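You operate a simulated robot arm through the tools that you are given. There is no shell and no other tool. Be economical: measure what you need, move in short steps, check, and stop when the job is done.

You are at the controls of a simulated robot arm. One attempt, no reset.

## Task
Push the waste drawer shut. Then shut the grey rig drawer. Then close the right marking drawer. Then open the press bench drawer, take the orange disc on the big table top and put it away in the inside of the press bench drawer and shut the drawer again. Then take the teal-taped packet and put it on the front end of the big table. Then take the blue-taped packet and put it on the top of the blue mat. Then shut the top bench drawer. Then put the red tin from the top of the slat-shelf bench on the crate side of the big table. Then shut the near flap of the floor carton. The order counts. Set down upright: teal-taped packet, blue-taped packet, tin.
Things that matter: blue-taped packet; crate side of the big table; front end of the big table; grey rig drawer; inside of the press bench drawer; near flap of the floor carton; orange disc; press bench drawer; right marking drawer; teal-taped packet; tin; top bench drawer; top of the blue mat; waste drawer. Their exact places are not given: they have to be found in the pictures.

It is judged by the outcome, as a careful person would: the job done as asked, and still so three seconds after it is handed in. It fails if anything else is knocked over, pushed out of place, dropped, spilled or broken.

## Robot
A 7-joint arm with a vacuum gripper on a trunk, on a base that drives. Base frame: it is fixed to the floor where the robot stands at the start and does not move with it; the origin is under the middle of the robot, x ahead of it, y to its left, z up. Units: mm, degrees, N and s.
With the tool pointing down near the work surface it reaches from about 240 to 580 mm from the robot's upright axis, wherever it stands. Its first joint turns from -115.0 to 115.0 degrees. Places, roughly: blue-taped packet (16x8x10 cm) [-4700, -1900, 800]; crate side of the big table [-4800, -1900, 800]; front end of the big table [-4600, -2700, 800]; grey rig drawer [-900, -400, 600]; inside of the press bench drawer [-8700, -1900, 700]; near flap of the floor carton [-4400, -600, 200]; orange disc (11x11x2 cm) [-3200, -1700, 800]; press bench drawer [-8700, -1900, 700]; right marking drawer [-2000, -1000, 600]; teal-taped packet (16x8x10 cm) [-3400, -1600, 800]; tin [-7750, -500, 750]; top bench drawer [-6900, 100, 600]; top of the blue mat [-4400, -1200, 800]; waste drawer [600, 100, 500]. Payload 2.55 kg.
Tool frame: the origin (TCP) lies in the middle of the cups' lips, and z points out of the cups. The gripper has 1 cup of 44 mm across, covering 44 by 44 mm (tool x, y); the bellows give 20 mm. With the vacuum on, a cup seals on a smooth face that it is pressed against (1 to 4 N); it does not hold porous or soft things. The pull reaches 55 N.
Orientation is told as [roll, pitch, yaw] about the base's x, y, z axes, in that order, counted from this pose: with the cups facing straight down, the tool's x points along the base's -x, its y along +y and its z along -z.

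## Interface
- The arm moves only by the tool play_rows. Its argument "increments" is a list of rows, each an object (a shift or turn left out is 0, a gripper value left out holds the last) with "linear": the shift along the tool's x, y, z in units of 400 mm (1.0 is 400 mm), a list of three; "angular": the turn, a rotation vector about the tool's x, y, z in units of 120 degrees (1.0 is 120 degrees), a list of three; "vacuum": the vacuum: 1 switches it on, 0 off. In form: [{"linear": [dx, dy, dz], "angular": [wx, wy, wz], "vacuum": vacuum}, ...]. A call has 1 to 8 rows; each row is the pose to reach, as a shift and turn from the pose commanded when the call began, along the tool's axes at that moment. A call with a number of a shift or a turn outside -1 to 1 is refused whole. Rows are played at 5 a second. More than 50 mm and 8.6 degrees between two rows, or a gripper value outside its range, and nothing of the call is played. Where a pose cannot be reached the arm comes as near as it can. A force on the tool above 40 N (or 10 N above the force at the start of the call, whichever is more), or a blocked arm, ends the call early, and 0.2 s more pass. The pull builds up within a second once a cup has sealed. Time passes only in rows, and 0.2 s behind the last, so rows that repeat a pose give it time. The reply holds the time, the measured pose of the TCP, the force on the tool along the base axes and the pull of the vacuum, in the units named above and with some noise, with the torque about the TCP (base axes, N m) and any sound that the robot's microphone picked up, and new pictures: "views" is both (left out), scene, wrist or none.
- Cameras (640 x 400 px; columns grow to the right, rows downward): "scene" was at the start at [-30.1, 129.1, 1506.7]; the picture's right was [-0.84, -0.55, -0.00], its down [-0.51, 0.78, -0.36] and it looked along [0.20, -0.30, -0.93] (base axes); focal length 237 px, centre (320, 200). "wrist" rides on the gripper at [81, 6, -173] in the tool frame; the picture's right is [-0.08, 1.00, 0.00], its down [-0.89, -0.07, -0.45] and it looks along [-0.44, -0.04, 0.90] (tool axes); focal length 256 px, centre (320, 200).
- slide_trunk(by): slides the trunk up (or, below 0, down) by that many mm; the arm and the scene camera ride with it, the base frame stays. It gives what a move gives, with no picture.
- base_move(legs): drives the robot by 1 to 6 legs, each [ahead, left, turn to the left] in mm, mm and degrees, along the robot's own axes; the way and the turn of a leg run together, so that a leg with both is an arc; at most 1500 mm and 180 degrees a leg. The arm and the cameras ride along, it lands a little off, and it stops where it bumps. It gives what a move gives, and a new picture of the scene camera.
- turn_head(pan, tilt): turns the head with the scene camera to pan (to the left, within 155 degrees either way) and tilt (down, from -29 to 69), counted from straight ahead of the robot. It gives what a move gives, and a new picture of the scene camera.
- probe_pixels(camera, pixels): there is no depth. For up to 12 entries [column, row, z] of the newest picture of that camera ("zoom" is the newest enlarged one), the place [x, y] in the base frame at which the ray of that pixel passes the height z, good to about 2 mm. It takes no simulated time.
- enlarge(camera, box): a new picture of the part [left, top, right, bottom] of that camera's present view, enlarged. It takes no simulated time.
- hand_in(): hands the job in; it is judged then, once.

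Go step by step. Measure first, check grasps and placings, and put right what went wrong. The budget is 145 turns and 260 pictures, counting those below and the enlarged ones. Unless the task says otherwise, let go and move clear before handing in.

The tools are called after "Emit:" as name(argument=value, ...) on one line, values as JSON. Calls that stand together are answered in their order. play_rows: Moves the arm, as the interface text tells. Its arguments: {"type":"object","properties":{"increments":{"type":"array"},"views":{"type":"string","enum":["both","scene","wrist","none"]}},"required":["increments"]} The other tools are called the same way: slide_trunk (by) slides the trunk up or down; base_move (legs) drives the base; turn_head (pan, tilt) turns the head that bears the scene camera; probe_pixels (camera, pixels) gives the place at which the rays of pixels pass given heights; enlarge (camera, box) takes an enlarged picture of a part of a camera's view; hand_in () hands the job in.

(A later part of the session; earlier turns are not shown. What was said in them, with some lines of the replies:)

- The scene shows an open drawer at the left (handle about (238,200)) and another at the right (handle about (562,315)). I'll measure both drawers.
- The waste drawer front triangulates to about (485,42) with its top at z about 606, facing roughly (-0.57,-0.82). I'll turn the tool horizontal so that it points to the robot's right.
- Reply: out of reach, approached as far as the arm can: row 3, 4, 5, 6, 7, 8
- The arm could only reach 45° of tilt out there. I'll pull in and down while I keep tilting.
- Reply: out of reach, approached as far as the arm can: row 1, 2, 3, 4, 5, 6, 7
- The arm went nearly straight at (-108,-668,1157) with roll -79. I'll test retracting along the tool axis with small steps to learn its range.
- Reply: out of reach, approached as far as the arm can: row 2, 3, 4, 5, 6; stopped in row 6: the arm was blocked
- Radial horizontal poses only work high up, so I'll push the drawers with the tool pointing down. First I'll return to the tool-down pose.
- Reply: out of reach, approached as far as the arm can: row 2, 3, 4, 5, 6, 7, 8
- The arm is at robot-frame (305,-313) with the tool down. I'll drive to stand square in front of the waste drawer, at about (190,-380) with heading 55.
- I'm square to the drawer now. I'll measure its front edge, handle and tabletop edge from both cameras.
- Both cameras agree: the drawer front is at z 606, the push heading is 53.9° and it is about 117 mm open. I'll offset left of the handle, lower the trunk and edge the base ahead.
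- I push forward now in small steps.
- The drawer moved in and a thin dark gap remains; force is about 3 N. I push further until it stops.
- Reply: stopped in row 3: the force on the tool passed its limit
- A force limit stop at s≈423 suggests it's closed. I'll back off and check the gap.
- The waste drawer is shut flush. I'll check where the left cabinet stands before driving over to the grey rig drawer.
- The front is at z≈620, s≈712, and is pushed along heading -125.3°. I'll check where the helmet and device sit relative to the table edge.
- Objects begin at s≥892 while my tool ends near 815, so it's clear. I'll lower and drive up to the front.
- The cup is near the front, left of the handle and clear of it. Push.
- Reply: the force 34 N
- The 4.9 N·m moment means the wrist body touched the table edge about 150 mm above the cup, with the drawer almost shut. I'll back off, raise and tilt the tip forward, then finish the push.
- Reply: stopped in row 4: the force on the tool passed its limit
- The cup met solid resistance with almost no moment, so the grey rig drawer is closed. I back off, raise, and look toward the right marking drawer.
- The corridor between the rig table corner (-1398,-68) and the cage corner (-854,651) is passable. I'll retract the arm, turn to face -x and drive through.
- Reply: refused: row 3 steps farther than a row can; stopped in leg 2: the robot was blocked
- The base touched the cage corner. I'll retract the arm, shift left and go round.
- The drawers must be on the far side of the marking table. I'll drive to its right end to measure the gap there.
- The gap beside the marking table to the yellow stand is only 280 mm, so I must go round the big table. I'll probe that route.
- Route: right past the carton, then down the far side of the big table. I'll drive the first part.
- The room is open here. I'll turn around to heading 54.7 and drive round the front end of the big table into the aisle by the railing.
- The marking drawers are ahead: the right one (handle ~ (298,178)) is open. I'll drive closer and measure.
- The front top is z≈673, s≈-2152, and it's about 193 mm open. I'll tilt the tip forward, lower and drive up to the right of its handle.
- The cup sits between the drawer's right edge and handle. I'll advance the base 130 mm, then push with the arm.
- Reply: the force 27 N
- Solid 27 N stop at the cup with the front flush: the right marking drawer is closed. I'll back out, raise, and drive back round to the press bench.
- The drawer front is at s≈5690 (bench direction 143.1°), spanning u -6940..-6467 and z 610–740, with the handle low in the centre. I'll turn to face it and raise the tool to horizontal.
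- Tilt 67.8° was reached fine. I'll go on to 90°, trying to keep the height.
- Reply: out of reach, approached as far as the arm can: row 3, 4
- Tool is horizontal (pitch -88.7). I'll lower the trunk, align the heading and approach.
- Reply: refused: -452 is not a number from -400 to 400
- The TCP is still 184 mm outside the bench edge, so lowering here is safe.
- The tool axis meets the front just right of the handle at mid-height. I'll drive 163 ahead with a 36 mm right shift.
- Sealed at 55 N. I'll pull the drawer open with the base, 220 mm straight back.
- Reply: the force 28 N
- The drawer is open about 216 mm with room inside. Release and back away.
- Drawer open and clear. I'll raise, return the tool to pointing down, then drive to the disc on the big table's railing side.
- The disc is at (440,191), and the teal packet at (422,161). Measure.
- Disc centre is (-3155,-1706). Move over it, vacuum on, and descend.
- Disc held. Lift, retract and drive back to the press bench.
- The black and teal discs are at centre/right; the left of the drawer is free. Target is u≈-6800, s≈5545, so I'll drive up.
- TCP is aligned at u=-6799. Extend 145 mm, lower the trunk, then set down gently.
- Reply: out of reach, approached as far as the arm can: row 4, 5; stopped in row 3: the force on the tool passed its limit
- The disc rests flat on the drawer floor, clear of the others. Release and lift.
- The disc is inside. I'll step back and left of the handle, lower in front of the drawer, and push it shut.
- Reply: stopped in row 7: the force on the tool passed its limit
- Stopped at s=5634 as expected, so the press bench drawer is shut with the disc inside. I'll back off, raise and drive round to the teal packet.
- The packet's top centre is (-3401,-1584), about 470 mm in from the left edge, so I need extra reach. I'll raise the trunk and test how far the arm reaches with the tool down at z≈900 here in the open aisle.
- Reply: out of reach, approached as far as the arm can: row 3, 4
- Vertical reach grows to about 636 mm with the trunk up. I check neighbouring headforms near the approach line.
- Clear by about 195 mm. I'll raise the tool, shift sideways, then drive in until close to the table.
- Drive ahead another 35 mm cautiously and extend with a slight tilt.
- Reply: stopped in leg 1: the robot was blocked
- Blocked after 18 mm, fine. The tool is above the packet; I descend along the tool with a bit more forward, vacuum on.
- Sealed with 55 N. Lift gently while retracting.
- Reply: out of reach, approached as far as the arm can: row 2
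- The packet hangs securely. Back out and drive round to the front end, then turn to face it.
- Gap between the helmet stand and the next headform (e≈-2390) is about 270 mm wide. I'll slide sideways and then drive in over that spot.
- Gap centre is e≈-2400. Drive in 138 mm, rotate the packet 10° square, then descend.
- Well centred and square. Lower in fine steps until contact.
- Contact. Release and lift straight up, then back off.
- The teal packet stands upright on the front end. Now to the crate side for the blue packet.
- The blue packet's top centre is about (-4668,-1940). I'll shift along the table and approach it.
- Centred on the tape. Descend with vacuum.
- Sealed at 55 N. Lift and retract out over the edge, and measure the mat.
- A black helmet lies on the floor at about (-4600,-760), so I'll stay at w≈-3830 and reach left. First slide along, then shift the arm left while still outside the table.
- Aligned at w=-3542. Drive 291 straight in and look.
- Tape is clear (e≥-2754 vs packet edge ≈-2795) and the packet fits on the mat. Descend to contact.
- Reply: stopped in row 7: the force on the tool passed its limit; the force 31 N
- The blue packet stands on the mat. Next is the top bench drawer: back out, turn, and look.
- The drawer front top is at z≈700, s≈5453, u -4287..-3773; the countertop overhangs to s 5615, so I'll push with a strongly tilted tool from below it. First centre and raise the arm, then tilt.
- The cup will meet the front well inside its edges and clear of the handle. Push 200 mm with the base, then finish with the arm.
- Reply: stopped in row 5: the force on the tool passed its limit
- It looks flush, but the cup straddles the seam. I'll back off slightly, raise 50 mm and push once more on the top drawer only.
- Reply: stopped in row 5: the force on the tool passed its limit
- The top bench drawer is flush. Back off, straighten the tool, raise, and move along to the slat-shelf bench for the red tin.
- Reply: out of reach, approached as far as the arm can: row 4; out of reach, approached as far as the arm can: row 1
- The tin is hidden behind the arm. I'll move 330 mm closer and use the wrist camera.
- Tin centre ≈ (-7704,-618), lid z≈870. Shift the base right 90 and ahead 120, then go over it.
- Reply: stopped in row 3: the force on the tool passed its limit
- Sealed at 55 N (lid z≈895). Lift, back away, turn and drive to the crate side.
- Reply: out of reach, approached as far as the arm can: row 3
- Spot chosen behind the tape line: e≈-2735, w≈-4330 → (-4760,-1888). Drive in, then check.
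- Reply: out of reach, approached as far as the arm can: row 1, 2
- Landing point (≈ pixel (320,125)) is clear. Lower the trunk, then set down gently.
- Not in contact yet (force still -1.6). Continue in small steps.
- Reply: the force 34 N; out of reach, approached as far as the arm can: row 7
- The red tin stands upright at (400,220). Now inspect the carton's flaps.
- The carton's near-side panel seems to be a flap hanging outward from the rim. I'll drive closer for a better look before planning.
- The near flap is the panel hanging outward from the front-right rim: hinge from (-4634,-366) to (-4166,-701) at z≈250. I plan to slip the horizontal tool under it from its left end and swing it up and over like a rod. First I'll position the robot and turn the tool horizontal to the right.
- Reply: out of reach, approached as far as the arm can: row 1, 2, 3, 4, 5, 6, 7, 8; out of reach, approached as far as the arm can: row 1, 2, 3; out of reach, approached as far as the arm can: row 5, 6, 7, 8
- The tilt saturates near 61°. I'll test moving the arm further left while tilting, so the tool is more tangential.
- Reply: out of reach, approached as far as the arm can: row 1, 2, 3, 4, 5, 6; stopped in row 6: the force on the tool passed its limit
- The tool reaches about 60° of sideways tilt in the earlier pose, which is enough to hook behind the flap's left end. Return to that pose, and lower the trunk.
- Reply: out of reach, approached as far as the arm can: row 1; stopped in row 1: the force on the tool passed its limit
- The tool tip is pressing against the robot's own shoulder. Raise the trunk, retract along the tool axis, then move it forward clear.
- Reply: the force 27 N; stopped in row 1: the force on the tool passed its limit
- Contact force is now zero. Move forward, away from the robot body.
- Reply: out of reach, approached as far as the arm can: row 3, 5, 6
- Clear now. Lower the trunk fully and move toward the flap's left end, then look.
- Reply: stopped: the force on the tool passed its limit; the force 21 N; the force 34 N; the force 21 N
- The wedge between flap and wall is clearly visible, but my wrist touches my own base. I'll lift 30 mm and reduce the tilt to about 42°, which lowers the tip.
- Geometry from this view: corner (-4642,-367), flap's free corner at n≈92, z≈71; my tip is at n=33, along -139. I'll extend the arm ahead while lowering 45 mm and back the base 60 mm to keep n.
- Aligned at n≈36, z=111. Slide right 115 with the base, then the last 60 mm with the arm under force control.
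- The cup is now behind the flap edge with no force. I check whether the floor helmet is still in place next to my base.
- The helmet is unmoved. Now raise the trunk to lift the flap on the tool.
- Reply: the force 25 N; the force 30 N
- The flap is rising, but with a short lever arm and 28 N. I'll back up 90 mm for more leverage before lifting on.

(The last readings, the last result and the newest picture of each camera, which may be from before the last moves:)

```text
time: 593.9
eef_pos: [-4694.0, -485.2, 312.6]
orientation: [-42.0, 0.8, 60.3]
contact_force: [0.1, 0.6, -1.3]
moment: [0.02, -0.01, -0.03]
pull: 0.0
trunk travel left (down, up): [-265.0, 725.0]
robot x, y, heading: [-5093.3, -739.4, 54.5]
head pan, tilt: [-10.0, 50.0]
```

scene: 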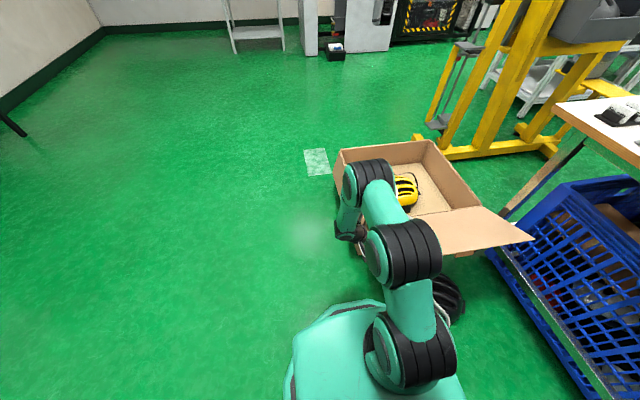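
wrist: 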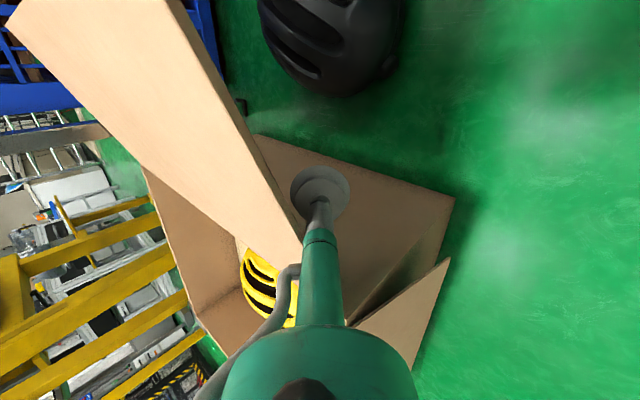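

The hinge holds the flap where I leave it (now just above horizontal). Raise further, then move forward to push it past vertical.

Emit:
slide_trunk(by=110)

Emit:
base_move(legs=[[85, 0, 0]])

Emit:
play_rows(increments=[{"linear": [-0.06, 0, 0]}, {"linear": [-0.12, 0, 0]}, {"linear": [-0.18, 0, 0]}, {"linear": [-0.24, 0, 0]}, {"linear": [-0.3, 0, 0]}], views="both")

```text
time: 595.3
eef_pos: [-4695.0, -483.8, 421.2]
orientation: [-42.2, 0.8, 60.5]
contact_force: [0.3, -0.1, 1.0]
moment: [-0.01, 0.05, -0.01]
pull: 0.1
trunk travel left (down, up): [-375.0, 615.0]
robot x, y, heading: [-5091.9, -740.3, 54.4]
head pan, tilt: [-10.0, 50.0]
```

```text
time: 596.4
eef_pos: [-4644.3, -415.5, 422.1]
orientation: [-42.2, 0.7, 60.5]
contact_force: [0.6, 0.1, 0.8]
moment: [-0.01, 0.01, 0.02]
pull: 0.0
trunk travel left (down, up): [-375.0, 615.0]
robot x, y, heading: [-5041.4, -669.5, 54.2]
head pan, tilt: [-10.0, 50.0]
```

scene: 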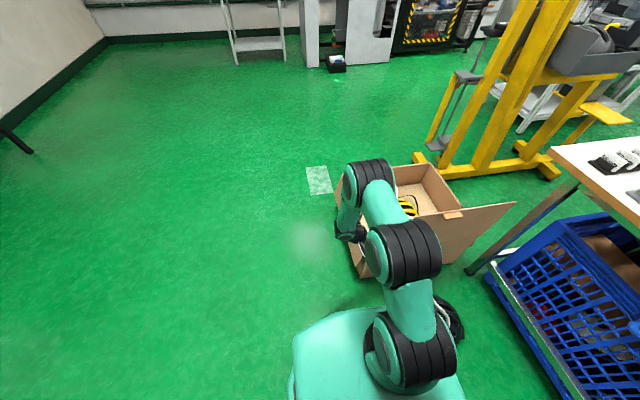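

```text
time: 597.6
eef_pos: [-4585.3, -310.7, 419.2]
orientation: [-42.1, 0.8, 60.5]
contact_force: [0.0, 0.9, -0.9]
moment: [-0.02, -0.02, 0.0]
pull: 0.1
trunk travel left (down, up): [-375.0, 615.0]
robot x, y, heading: [-5042.4, -672.1, 54.1]
head pan, tilt: [-10.0, 50.0]
```

scene: 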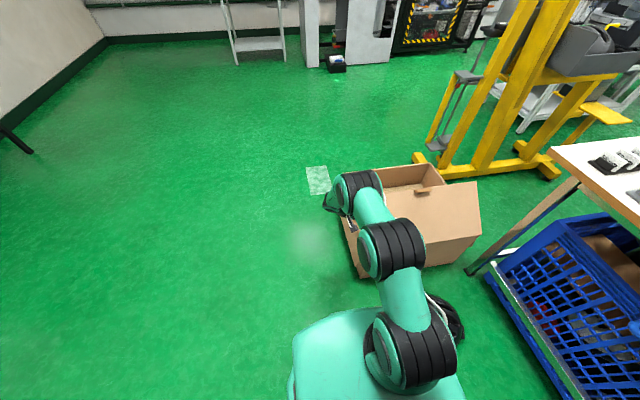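
wrist: 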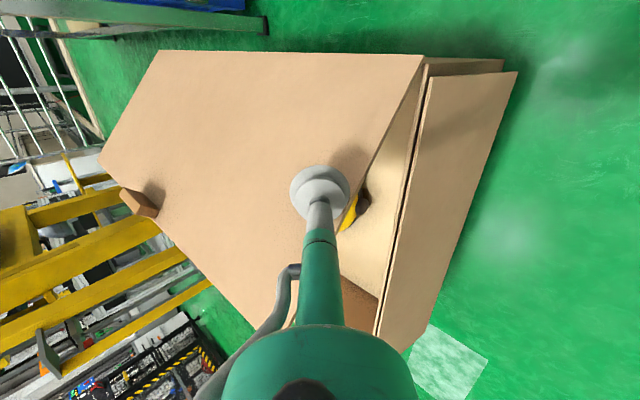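

The flap is past vertical and leaning in. Now follow it down in an arc, pressing it shut.

Emit:
play_rows(increments=[{"linear": [-0.044, 0.04, 0.052]}, {"linear": [-0.087, 0.08, 0.103]}, {"linear": [-0.12, 0.106, 0.137]}, {"linear": [-0.152, 0.132, 0.17]}, {"linear": [-0.172, 0.164, 0.209]}, {"linear": [-0.191, 0.196, 0.2475]}, {"linear": [-0.2, 0.215, 0.27]}, {"linear": [-0.206, 0.231, 0.29]}], views="both")

```text
time: 599.4
eef_pos: [-4550.5, -265.8, 302.4]
orientation: [-42.7, -0.4, 60.5]
contact_force: [-14.1, -4.6, 15.1]
moment: [0.32, -0.09, 0.16]
pull: 0.0
out of reach, approached as far as the arm can: row 5, 6, 7, 8
trunk travel left (down, up): [-375.0, 615.0]
robot x, y, heading: [-5037.3, -670.3, 54.2]
head pan, tilt: [-10.0, 50.0]
stopped in row 8: the force on the tool passed its limit (the readings are from after the stop); the commanded pose is now the measured one
```

scene: 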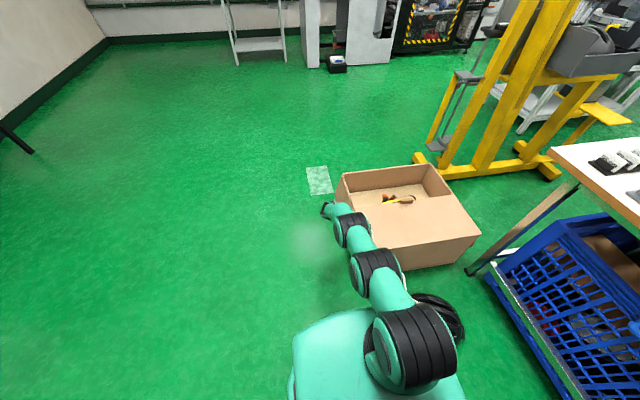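
wrist: 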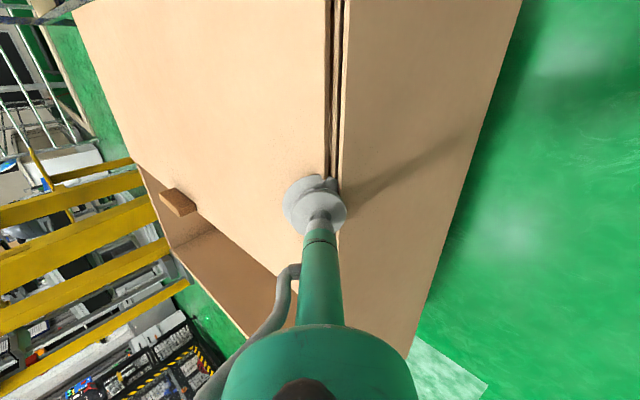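

The flap looks shut, but the cup straddled the left rim. Lift off and take a close look.

Emit:
slide_trunk(by=120)

Emit:
enlarge(camera="scene", box=[310, 140, 500, 280])

Emit:
play_rows(increments=[{"linear": [0, 0, 0]}], views="wrist")

```text
time: 600.9
eef_pos: [-4548.9, -266.2, 419.3]
orientation: [-42.6, -0.3, 60.5]
contact_force: [-0.8, -0.8, 0.0]
moment: [0.01, 0.03, -0.03]
pull: 0.1
trunk travel left (down, up): [-495.0, 495.0]
robot x, y, heading: [-5040.9, -670.2, 54.2]
head pan, tilt: [-10.0, 50.0]
```

```text
2.86 times, centred on (405, 210) of scene
```

zoom: 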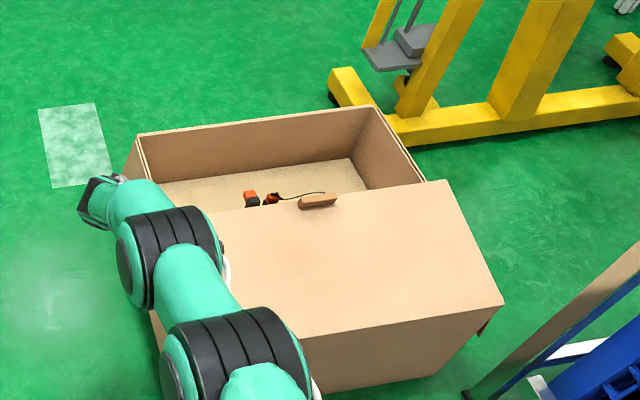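

```text
time: 601.3
eef_pos: [-4550.7, -266.3, 418.7]
orientation: [-42.7, -0.3, 60.4]
contact_force: [0.2, -0.9, -0.4]
moment: [0.03, 0.0, 0.02]
pull: 0.0
trunk travel left (down, up): [-495.0, 495.0]
robot x, y, heading: [-5041.8, -672.0, 54.2]
head pan, tilt: [-10.0, 50.0]
```

wrist: 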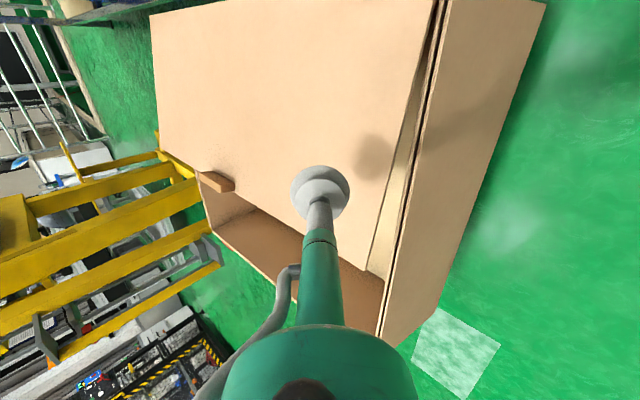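

The flap is still raised by some 15–20°. Rotate the base 6° right to bring the cup onto the flap away from the rim, and press down with the trunk.

Emit:
base_move(legs=[[0, 0, -6]])

Emit:
slide_trunk(by=-125)

Emit:
play_rows(increments=[{"linear": [0, 0, 0]}], views="both")

```text
time: 602.3
eef_pos: [-4508.4, -321.1, 419.3]
orientation: [-42.6, -0.4, 54.6]
contact_force: [0.6, -0.6, 0.5]
moment: [-0.01, 0.03, -0.04]
pull: 0.0
trunk travel left (down, up): [-495.0, 495.0]
robot x, y, heading: [-5039.5, -669.9, 48.2]
head pan, tilt: [-10.0, 50.0]
```

scene: 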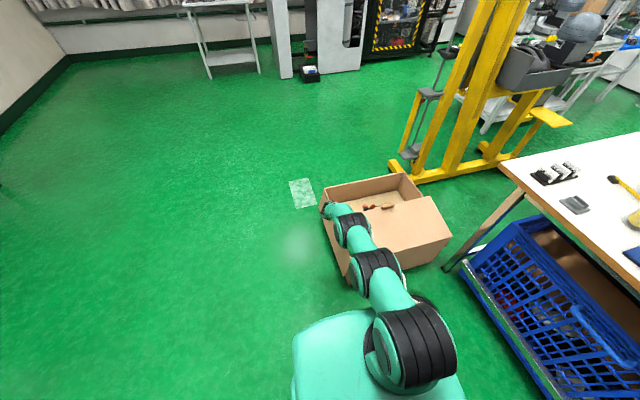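

```text
time: 603.5
eef_pos: [-4502.4, -319.9, 318.2]
orientation: [-43.3, -0.8, 54.0]
contact_force: [-1.2, -4.6, 13.7]
moment: [0.18, 0.35, 0.16]
pull: 0.0
trunk travel left (down, up): [-382.0, 608.0]
robot x, y, heading: [-5040.5, -670.0, 47.9]
head pan, tilt: [-10.0, 50.0]
stopped: the force on the tool passed its limit (the readings are from after the stop); the commanded pose is now the measured one
```

```text
time: 603.9
eef_pos: [-4504.6, -318.6, 316.9]
orientation: [-43.3, -1.0, 54.2]
contact_force: [-0.8, -1.1, 16.1]
moment: [0.22, 0.35, 0.05]
pull: 0.1
trunk travel left (down, up): [-382.0, 608.0]
robot x, y, heading: [-5038.0, -670.9, 48.2]
head pan, tilt: [-10.0, 50.0]
```

scene: 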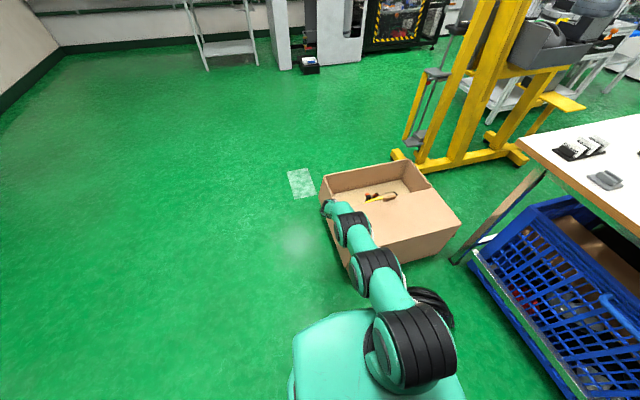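
wrist: 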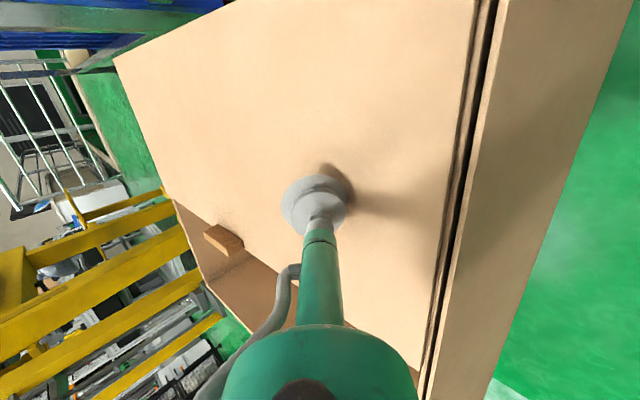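

The flap now lies flush along the left rim with 16 N of resistance. Press a little more, then lift off and look whether it stays.

Emit:
slide_trunk(by=-12)

Emit:
slide_trunk(by=110)

Emit:
play_rows(increments=[{"linear": [0, 0, 0]}, {"linear": [0, 0, 0]}], views="both")

```text
time: 604.3
eef_pos: [-4498.1, -319.5, 317.5]
orientation: [-44.0, -1.0, 54.0]
contact_force: [0.0, -3.8, 14.0]
moment: [0.21, 0.35, 0.02]
pull: 0.0
trunk travel left (down, up): [-376.0, 614.0]
robot x, y, heading: [-5040.1, -674.4, 48.1]
head pan, tilt: [-10.0, 50.0]
stopped: the force on the tool passed its limit (the readings are from after the stop); the commanded pose is now the measured one
```

```text
time: 605.8
eef_pos: [-4500.8, -318.6, 423.1]
orientation: [-43.7, -0.6, 54.1]
contact_force: [0.1, 0.1, 0.2]
moment: [0.03, -0.03, -0.05]
pull: 0.0
trunk travel left (down, up): [-486.0, 504.0]
robot x, y, heading: [-5039.6, -673.5, 48.1]
head pan, tilt: [-10.0, 50.0]
```

```text
time: 606.4
eef_pos: [-4500.5, -319.5, 423.6]
orientation: [-43.8, -0.7, 54.0]
contact_force: [-0.7, -0.8, 1.3]
moment: [0.01, -0.03, -0.01]
pull: 0.1
trunk travel left (down, up): [-486.0, 504.0]
robot x, y, heading: [-5041.5, -672.5, 48.2]
head pan, tilt: [-10.0, 50.0]
5 turns are left
```

scene: 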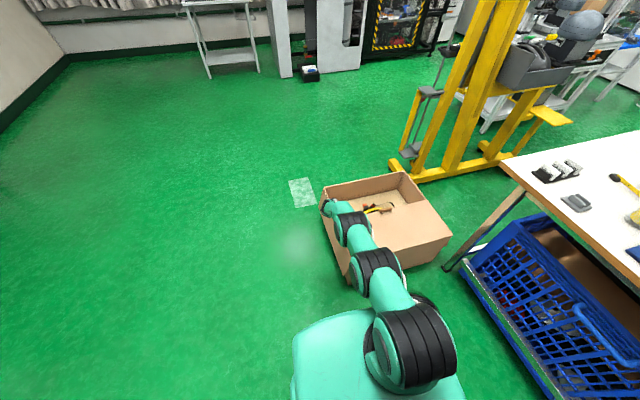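
wrist: 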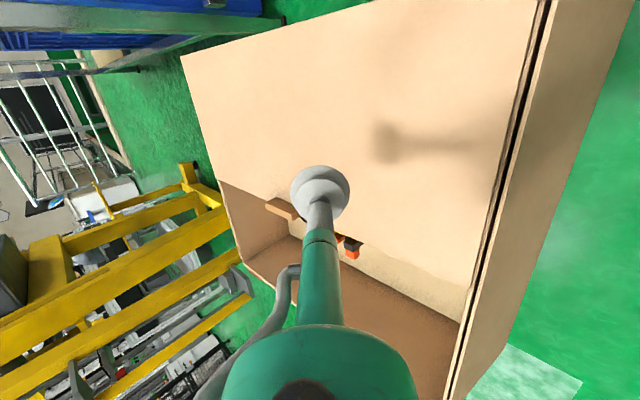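

The flap stays flush after release. I move clear upward before handing in.

Emit:
slide_trunk(by=200)

```text
time: 608.5
eef_pos: [-4500.8, -319.1, 623.6]
orientation: [-43.7, -0.7, 54.0]
contact_force: [-0.3, -0.6, 0.2]
moment: [0.02, -0.03, 0.0]
pull: 0.0
trunk travel left (down, up): [-686.0, 304.0]
robot x, y, heading: [-5040.2, -672.1, 48.3]
head pan, tilt: [-10.0, 50.0]
4 turns are left
```

The arm is well clear and the last picture shows every step done, so I hand in.

Emit:
hand_in()

```text
The job is handed in.
```

I carried out all nine steps in the order you gave and handed the job in; I don't know yet how it was judged.

- **Drawers:** The waste, grey rig, right marking, press bench and top bench drawers are all pushed to their stops. The orange disc is inside the press bench drawer.
- **Packets and tin:** The teal-taped packet stands upright on the front end of the big table. The blue-taped packet stands on the blue mat, and the red tin stands on the crate side.
- **Carton flap:** I took the near flap to be the panel that hung outward on the table side. It needed a second press, and in the last picture it lay flush with the rim after release.

**Possible bumps:** My base touched the cage corner near the start and the big table's lower frame while I reached for the teal packet. The arm also touched the rig table's edge. I saw nothing move in the pictures, but I didn't check those spots again.
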